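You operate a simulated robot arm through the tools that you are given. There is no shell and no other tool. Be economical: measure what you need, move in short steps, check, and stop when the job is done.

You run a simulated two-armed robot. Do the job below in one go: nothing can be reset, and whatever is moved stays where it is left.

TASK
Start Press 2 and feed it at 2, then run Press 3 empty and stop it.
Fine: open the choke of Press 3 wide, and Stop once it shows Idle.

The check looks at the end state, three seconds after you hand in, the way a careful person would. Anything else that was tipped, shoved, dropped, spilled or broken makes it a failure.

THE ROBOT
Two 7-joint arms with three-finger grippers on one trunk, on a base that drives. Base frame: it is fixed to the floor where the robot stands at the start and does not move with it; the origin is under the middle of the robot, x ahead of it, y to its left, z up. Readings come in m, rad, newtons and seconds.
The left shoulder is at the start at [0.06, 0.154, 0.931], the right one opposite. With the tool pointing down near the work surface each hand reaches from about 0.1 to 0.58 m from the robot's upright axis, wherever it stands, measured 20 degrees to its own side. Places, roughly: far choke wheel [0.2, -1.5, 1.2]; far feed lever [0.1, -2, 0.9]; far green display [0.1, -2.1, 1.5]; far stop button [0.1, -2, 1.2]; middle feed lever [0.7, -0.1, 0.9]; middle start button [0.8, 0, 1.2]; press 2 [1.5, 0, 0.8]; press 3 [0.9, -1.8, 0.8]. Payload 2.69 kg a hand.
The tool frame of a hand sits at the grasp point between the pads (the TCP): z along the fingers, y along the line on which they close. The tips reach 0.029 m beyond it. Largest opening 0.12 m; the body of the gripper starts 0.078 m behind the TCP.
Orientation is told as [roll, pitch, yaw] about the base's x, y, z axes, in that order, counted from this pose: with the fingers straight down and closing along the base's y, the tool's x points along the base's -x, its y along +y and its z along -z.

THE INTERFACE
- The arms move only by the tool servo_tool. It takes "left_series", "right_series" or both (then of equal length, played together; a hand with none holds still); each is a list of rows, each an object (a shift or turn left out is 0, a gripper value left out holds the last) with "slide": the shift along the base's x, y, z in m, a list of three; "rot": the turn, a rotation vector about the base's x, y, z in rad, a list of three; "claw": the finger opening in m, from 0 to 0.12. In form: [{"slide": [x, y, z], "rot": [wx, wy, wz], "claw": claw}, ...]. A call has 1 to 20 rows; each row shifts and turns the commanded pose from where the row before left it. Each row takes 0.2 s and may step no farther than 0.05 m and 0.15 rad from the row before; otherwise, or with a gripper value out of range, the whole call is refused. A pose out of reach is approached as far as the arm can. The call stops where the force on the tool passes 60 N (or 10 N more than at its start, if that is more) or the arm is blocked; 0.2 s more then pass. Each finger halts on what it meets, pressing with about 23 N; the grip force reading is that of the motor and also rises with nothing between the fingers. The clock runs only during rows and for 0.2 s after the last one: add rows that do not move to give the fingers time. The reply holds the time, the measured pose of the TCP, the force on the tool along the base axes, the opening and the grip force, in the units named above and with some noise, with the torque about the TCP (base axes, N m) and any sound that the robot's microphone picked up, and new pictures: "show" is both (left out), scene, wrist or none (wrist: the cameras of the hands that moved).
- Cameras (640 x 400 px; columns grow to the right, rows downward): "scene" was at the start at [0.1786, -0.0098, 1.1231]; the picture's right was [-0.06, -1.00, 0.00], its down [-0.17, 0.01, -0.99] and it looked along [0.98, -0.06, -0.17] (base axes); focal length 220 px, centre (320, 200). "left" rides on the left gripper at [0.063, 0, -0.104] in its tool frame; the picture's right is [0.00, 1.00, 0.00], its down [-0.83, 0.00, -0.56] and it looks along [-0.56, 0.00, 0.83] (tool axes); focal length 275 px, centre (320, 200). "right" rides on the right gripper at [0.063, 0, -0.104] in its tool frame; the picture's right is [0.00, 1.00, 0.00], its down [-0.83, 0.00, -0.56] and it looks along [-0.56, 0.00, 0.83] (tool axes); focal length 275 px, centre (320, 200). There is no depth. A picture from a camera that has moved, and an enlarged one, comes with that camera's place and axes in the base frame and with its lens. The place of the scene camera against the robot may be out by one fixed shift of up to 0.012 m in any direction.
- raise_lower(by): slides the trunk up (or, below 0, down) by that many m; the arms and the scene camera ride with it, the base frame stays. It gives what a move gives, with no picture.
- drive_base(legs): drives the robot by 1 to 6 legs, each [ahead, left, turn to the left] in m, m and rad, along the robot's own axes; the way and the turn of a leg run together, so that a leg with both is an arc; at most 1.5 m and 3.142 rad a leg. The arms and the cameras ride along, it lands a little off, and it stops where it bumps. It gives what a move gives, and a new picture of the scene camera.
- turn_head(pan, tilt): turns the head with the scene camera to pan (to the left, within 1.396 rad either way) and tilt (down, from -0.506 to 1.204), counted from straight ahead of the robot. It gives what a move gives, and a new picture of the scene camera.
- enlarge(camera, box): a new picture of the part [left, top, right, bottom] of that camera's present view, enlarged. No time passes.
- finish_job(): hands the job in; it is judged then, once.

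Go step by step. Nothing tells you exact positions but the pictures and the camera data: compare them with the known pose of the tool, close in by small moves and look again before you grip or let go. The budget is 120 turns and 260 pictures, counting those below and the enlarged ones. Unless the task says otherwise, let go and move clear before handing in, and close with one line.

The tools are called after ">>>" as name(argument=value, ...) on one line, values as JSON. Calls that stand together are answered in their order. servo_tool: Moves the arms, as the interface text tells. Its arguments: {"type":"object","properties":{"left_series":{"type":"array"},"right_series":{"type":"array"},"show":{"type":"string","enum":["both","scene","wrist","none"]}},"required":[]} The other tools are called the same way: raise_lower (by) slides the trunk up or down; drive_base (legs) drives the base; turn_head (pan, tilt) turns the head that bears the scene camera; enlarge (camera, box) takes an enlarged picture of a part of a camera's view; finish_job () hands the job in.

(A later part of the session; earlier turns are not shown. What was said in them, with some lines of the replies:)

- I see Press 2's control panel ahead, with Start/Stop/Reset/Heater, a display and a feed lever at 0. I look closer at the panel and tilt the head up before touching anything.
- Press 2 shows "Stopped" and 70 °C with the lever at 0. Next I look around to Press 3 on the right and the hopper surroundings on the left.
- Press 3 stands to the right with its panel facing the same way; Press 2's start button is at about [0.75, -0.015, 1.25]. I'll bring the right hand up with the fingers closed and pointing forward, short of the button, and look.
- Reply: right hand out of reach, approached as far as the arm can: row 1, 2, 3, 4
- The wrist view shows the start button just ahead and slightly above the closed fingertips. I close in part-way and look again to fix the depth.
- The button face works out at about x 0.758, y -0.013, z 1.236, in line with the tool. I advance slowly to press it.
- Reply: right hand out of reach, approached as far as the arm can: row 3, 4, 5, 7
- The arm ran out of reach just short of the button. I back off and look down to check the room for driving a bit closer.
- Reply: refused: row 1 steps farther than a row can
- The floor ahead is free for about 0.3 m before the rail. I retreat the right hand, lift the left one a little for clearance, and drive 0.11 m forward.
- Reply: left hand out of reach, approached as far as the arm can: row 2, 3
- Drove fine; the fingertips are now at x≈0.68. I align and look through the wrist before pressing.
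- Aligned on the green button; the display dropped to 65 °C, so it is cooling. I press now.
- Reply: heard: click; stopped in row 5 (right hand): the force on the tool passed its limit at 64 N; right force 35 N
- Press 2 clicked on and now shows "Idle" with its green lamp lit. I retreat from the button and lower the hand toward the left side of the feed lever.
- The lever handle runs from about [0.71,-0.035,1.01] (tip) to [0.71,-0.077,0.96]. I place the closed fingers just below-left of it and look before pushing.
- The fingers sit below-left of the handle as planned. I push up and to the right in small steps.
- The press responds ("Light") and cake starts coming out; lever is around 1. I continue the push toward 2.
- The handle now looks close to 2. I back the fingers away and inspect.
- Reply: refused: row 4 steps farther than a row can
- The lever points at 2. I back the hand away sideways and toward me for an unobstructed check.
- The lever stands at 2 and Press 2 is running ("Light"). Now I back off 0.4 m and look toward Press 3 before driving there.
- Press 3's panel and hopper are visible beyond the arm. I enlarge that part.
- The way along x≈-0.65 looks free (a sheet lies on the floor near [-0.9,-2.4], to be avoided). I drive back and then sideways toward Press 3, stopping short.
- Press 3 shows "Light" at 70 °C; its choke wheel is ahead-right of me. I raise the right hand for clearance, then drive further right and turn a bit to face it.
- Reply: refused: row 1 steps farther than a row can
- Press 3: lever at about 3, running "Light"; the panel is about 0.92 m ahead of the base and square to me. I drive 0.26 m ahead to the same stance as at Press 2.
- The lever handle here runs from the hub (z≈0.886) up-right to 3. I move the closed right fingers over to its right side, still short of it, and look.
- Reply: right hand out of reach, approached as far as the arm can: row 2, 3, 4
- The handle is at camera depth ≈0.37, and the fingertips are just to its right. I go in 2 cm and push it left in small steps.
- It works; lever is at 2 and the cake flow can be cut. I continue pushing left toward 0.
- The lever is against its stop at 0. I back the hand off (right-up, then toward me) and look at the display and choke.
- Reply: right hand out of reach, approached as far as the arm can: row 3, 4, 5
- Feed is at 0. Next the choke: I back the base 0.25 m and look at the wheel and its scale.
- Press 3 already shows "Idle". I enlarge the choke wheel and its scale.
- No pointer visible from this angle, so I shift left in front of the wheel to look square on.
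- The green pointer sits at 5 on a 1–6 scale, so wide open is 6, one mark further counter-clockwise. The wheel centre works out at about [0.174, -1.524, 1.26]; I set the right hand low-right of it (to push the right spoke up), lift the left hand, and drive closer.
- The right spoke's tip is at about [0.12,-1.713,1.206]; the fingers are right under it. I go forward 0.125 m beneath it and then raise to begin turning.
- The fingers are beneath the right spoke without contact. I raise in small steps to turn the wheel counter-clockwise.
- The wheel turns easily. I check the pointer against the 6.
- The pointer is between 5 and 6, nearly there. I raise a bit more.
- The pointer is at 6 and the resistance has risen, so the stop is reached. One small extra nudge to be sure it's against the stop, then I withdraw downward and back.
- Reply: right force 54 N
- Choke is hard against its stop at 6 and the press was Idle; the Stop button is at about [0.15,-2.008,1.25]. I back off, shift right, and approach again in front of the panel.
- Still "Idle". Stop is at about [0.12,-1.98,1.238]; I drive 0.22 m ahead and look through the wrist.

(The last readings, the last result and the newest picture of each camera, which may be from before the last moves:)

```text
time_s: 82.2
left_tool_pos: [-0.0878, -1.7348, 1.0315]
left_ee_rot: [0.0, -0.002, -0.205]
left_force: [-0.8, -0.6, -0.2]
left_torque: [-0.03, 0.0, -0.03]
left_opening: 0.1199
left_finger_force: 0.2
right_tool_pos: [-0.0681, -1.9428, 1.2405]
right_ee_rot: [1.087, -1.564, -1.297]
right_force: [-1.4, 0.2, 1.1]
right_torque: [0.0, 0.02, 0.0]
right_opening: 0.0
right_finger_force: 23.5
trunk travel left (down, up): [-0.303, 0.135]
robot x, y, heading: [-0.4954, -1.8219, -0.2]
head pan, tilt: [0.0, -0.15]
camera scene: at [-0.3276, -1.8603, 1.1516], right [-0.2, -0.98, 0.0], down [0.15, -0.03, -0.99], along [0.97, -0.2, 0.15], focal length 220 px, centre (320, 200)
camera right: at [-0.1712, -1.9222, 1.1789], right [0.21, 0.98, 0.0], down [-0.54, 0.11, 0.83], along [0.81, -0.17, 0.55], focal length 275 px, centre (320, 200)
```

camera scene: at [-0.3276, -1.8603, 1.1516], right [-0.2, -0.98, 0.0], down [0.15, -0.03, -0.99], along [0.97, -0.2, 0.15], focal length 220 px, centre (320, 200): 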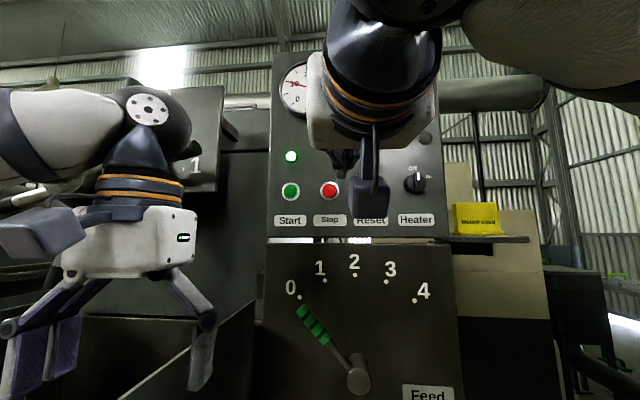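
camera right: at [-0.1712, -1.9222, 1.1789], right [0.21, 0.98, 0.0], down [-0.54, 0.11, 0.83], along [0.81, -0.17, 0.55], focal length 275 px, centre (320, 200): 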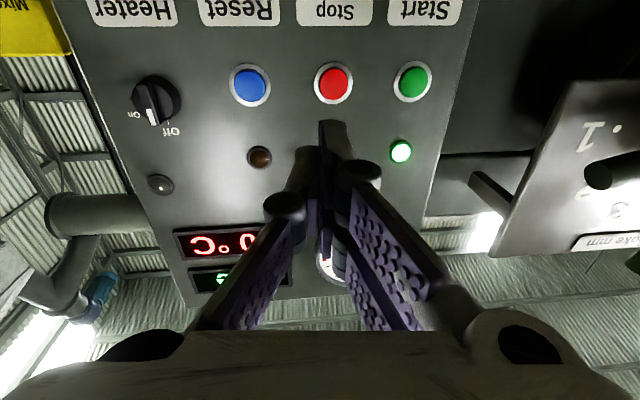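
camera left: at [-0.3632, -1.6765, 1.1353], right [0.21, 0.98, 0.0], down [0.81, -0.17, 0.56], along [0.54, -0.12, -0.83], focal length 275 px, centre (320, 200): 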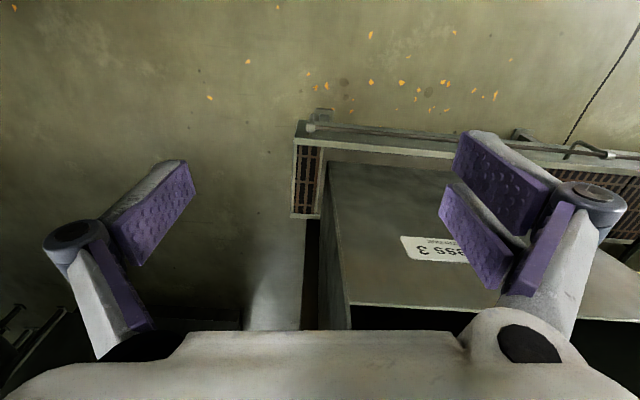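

Stop is nearly dead ahead (about 12 mm left of my line). I align and advance most of the way.

>>> servo_tool(right_series=[{"slide": [0.04, 0.004, -0.005]}, {"slide": [0.04, -0.0085, 0]}, {"slide": [0.035, -0.0073, 0]}, {"slide": [0, 0, 0]}], show="wrist")

```text
time_s: 83.2
left_tool_pos: [-0.0873, -1.7335, 1.0307]
left_ee_rot: [0.0, -0.003, -0.205]
left_force: [0.5, 0.6, -0.4]
left_torque: [0.0, -0.02, -0.01]
left_opening: 0.1201
left_finger_force: 0.0
right_tool_pos: [0.0471, -1.9541, 1.2361]
right_ee_rot: [1.036, -1.566, -1.244]
right_force: [0.0, 0.0, 0.3]
right_torque: [0.04, 0.02, 0.0]
right_opening: 0.0001
right_finger_force: 22.3
trunk travel left (down, up): [-0.303, 0.135]
robot x, y, heading: [-0.4956, -1.8244, -0.203]
head pan, tilt: [0.0, -0.15]
camera right: at [-0.0558, -1.9345, 1.1753], right [0.21, 0.98, 0.0], down [-0.54, 0.11, 0.83], along [0.81, -0.17, 0.55], focal length 275 px, centre (320, 200)
```

right: 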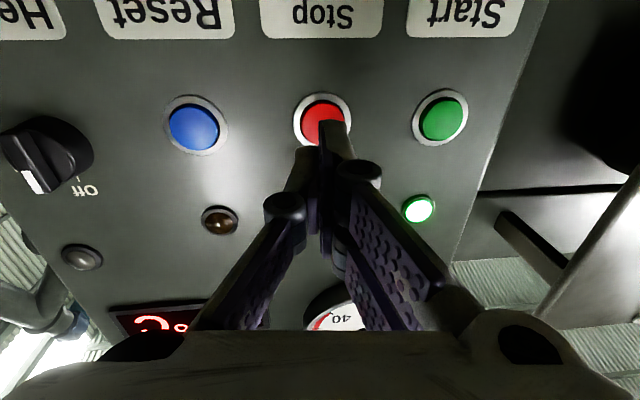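

Perfectly aligned; the red button is ~6 cm ahead of the tips. I press it, Idle being shown.

>>> servo_tool(right_series=[{"slide": [0.035, -0.0073, 0]}, {"slide": [0.015, -0.0031, 0]}, {"slide": [0.005, -0.001, 0]}, {"slide": [0.004, -0.0008, 0]}, {"slide": [0.004, -0.0008, 0]}, {"slide": [0.004, -0.0008, 0]}, {"slide": [0.004, -0.0008, 0]}])

```text
time_s: 84.7
left_tool_pos: [-0.0933, -1.734, 1.0326]
left_ee_rot: [0.001, -0.006, -0.204]
left_force: [-0.1, 0.8, -0.1]
left_torque: [0.0, -0.03, 0.01]
left_opening: 0.1201
left_finger_force: 0.0
right_tool_pos: [0.1048, -1.9668, 1.2373]
right_ee_rot: [0.841, -1.564, -1.05]
right_force: [-34.7, 0.0, -7.0]
right_torque: [0.09, 0.12, -0.39]
right_opening: 0.0058
right_finger_force: 28.5
trunk travel left (down, up): [-0.303, 0.135]
robot x, y, heading: [-0.4973, -1.8215, -0.203]
head pan, tilt: [0.0, -0.15]
heard: click
stopped in row 7 (right hand): the force on the tool passed its limit at 66 N (the readings are from after the stop); the commanded pose is now the measured one
camera scene: at [-0.3341, -1.8605, 1.1525], right [-0.2, -0.98, 0.0], down [0.15, -0.03, -0.99], along [0.97, -0.2, 0.15], focal length 220 px, centre (320, 200)
camera right: at [0.0021, -1.9462, 1.1764], right [0.21, 0.98, 0.0], down [-0.54, 0.11, 0.83], along [0.82, -0.17, 0.55], focal length 275 px, centre (320, 200)
```

scene: 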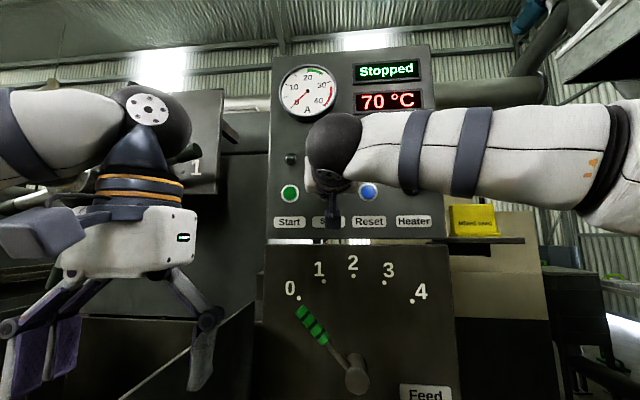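
right: 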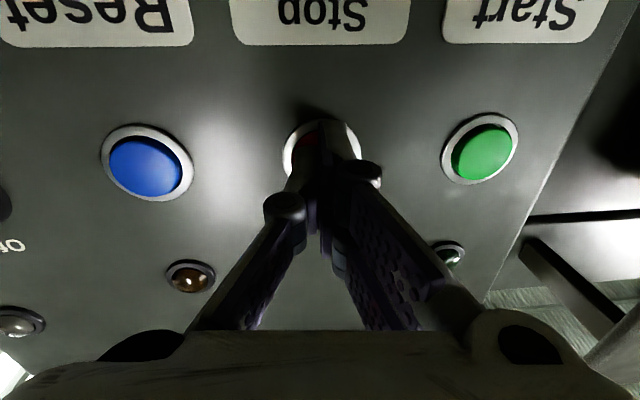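

Press 3 clicked and shows "Stopped". I withdraw the hand, back the base off, and look over at Press 2 to verify it still runs.

>>> servo_tool(right_series=[{"slide": [-0.04, 0.0084, 0], "claw": 0.0}, {"slide": [-0.045, 0.0095, 0]}, {"slide": [-0.04, 0.0084, 0]}], show="none")

>>> drive_base(legs=[[-0.25, 0, 0]])

>>> turn_head(pan=0.9, tilt=-0.05)

```text
time_s: 85.5
left_tool_pos: [-0.0879, -1.7346, 1.031]
left_ee_rot: [0.001, -0.001, -0.206]
left_force: [-0.8, -0.4, -0.3]
left_torque: [-0.03, -0.03, 0.0]
left_opening: 0.1201
left_finger_force: 0.0
right_tool_pos: [-0.0136, -1.9427, 1.2338]
right_ee_rot: [0.519, -1.559, -0.73]
right_force: [-0.5, 0.6, -1.0]
right_torque: [-0.03, -0.01, 0.0]
right_opening: 0.0002
right_finger_force: 28.8
trunk travel left (down, up): [-0.303, 0.135]
robot x, y, heading: [-0.4928, -1.8212, -0.204]
head pan, tilt: [0.0, -0.15]
```

```text
time_s: 87.3
left_tool_pos: [-0.3332, -1.6831, 1.0305]
left_ee_rot: [0.001, -0.002, -0.205]
left_force: [0.2, -0.1, -0.9]
left_torque: [-0.01, 0.01, 0.01]
left_opening: 0.12
left_finger_force: 0.0
right_tool_pos: [-0.259, -1.8893, 1.2346]
right_ee_rot: [0.453, -1.561, -0.66]
right_force: [0.0, -0.3, 0.0]
right_torque: [-0.03, 0.02, 0.03]
right_opening: 0.0
right_finger_force: 28.5
trunk travel left (down, up): [-0.303, 0.135]
robot x, y, heading: [-0.7444, -1.7706, -0.205]
head pan, tilt: [0.0, -0.15]
camera scene: at [-0.5747, -1.8087, 1.1517], right [-0.2, -0.98, 0.0], down [0.15, -0.03, -0.99], along [0.97, -0.2, 0.15], focal length 220 px, centre (320, 200)
```

scene: 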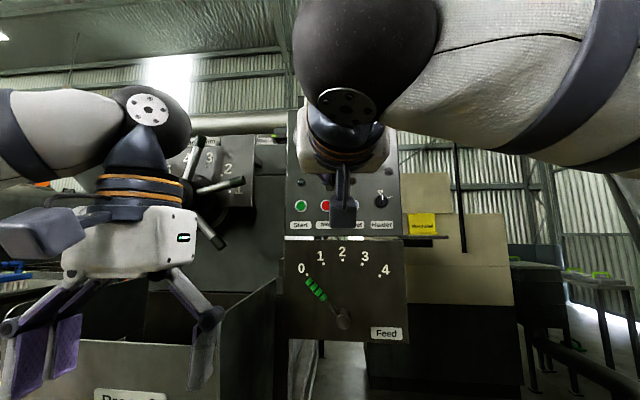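

```text
time_s: 88.5
left_tool_pos: [-0.335, -1.6831, 1.031]
left_ee_rot: [0.001, 0.0, -0.204]
left_force: [0.0, -0.1, -0.9]
left_torque: [-0.01, 0.0, 0.0]
left_opening: 0.1199
left_finger_force: 0.1
right_tool_pos: [-0.2586, -1.89, 1.2334]
right_ee_rot: [0.432, -1.56, -0.639]
right_force: [-1.0, 0.0, 0.6]
right_torque: [-0.02, 0.0, 0.0]
right_opening: 0.0
right_finger_force: 28.5
trunk travel left (down, up): [-0.303, 0.135]
robot x, y, heading: [-0.7422, -1.7672, -0.196]
head pan, tilt: [0.901, -0.051]
camera scene: at [-0.5896, -1.7347, 1.1429], right [0.64, -0.77, 0.0], down [0.04, 0.03, -1.0], along [0.77, 0.64, 0.05], focal length 220 px, centre (320, 200)
```

scene: 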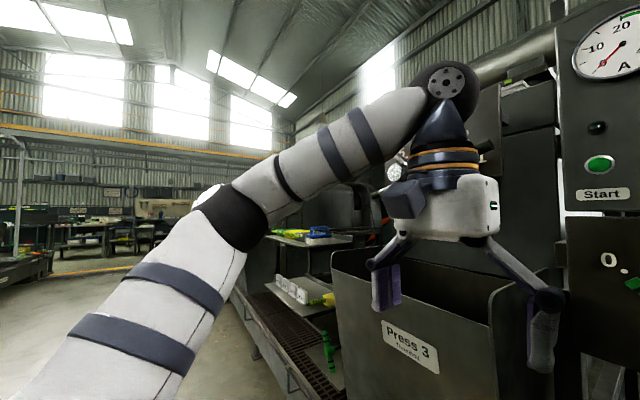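

The left arm hides Press 2, so I drive back along the aisle for a clear look.

>>> drive_base(legs=[[-0.1, 0, 0], [-0.2, 1.0, 0]])

>>> turn_head(pan=0.35, tilt=-0.05)

```text
time_s: 97.3
left_tool_pos: [-0.4192, -0.6346, 1.0322]
left_ee_rot: [0.002, -0.002, -0.215]
left_force: [-0.2, 0.9, 0.2]
left_torque: [0.03, 0.0, 0.01]
left_opening: 0.1198
left_finger_force: 0.1
right_tool_pos: [-0.344, -0.845, 1.2336]
right_ee_rot: [0.428, -1.558, -0.646]
right_force: [-0.5, 0.4, 1.0]
right_torque: [-0.01, 0.01, 0.04]
right_opening: 0.0
right_finger_force: 27.9
trunk travel left (down, up): [-0.303, 0.135]
robot x, y, heading: [-0.824, -0.7195, -0.213]
head pan, tilt: [0.901, -0.051]
camera scene: at [-0.6743, -0.6847, 1.1429], right [0.63, -0.77, 0.0], down [0.04, 0.03, -1.0], along [0.77, 0.63, 0.05], focal length 220 px, centre (320, 200)
```

scene: 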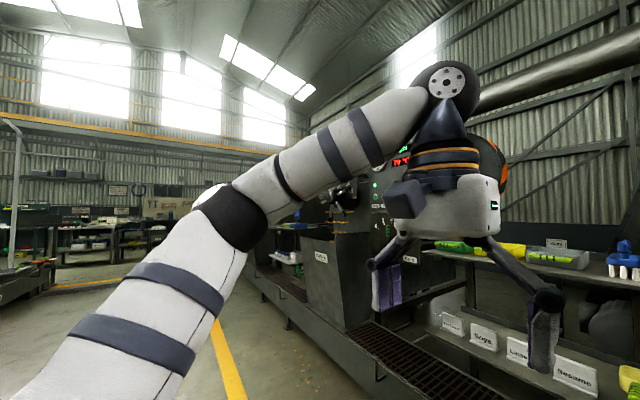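

```text
time_s: 98.3
left_tool_pos: [-0.4183, -0.635, 1.0307]
left_ee_rot: [0.0, -0.003, -0.215]
left_force: [0.7, 0.7, -0.7]
left_torque: [0.01, -0.01, 0.02]
left_opening: 0.1201
left_finger_force: 0.1
right_tool_pos: [-0.3443, -0.8434, 1.2332]
right_ee_rot: [0.436, -1.56, -0.656]
right_force: [-0.7, 0.7, 0.7]
right_torque: [0.04, -0.02, 0.03]
right_opening: 0.0002
right_finger_force: 28.9
trunk travel left (down, up): [-0.303, 0.135]
robot x, y, heading: [-0.8283, -0.7173, -0.217]
head pan, tilt: [0.351, -0.051]
camera scene: at [-0.6551, -0.7288, 1.1429], right [0.14, -0.99, 0.0], down [0.05, 0.01, -1.0], along [0.99, 0.14, 0.05], focal length 220 px, centre (320, 200)
```

scene: 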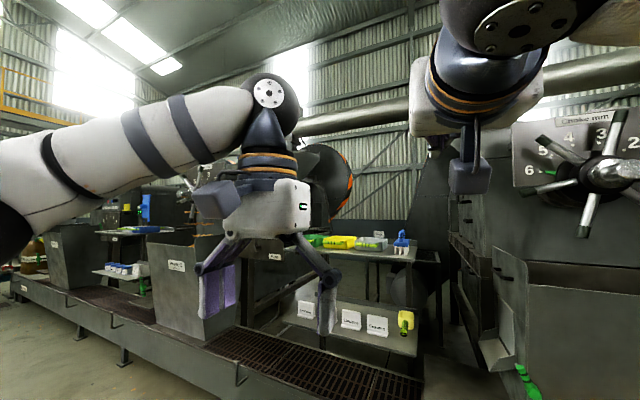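

Choke 3 still reads 6. Press 2's panel is hidden behind the left hand, so I drop that hand and move a bit more to the left.

>>> servo_tool(left_series=[{"slide": [0, 0, -0.05]}, {"slide": [0, 0, -0.05]}, {"slide": [0, 0, -0.05]}, {"slide": [0, 0, -0.05]}], show="none")

>>> drive_base(legs=[[0, 0.5, 0]])

```text
time_s: 99.3
left_tool_pos: [-0.4204, -0.6348, 0.8307]
left_ee_rot: [0.0, 0.0, -0.214]
left_force: [-0.3, 1.0, 0.7]
left_torque: [0.02, 0.01, 0.02]
left_opening: 0.1199
left_finger_force: 0.1
right_tool_pos: [-0.3453, -0.8437, 1.2316]
right_ee_rot: [0.434, -1.562, -0.65]
right_force: [-0.2, 0.8, -1.3]
right_torque: [0.0, -0.01, 0.05]
right_opening: 0.0002
right_finger_force: 28.5
trunk travel left (down, up): [-0.303, 0.135]
robot x, y, heading: [-0.8252, -0.7174, -0.22]
head pan, tilt: [0.351, -0.051]
```

```text
time_s: 103.6
left_tool_pos: [-0.3154, -0.1459, 0.8312]
left_ee_rot: [-0.001, -0.001, -0.209]
left_force: [0.0, -0.4, -0.3]
left_torque: [-0.01, 0.0, 0.04]
left_opening: 0.1202
left_finger_force: 0.0
right_tool_pos: [-0.238, -0.354, 1.2335]
right_ee_rot: [0.431, -1.56, -0.643]
right_force: [-0.7, 0.3, 0.1]
right_torque: [-0.01, 0.0, 0.01]
right_opening: 0.0001
right_finger_force: 28.4
trunk travel left (down, up): [-0.303, 0.135]
robot x, y, heading: [-0.7207, -0.2308, -0.207]
head pan, tilt: [0.351, -0.051]
camera scene: at [-0.5501, -0.2406, 1.1429], right [0.14, -0.99, 0.0], down [0.05, 0.01, -1.0], along [0.99, 0.14, 0.05], focal length 220 px, centre (320, 200)
```

scene: 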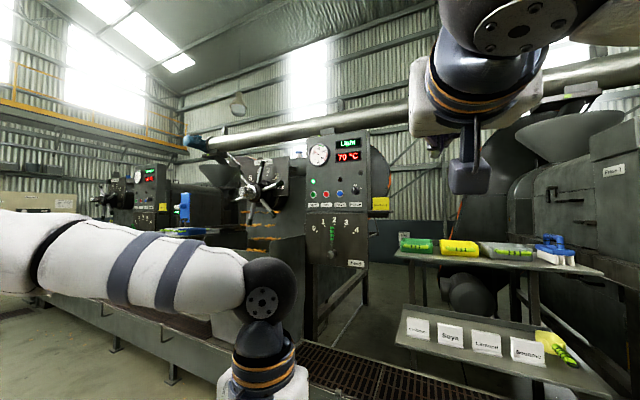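

>>> enlarge(camera="scene", box=[210, 120, 400, 280])

```text
2.50 times, centred on (305, 200) of scene
camera zoom: at [-0.5501, -0.2406, 1.1429], right [0.14, -0.99, 0.0], down [0.05, 0.01, -1.0], along [0.99, 0.14, 0.05], focal length 550 px, centre (358, 200)
```

zoom: 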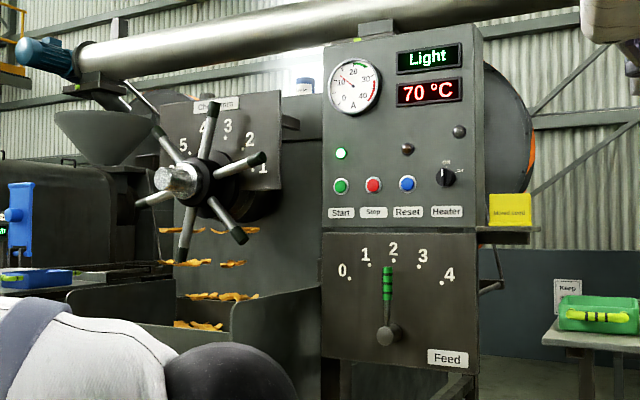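

Press 2 is running with its lever at 2. Press 3 is at feed 0, choke 6, and Stopped. Both hands are clear, so I hand in.

>>> finish_job()

```text
The job is handed in.
```

Press 2 is running and fed at 2. Press 3 ran empty with its choke wide open at 6, and I stopped it once it showed Idle.
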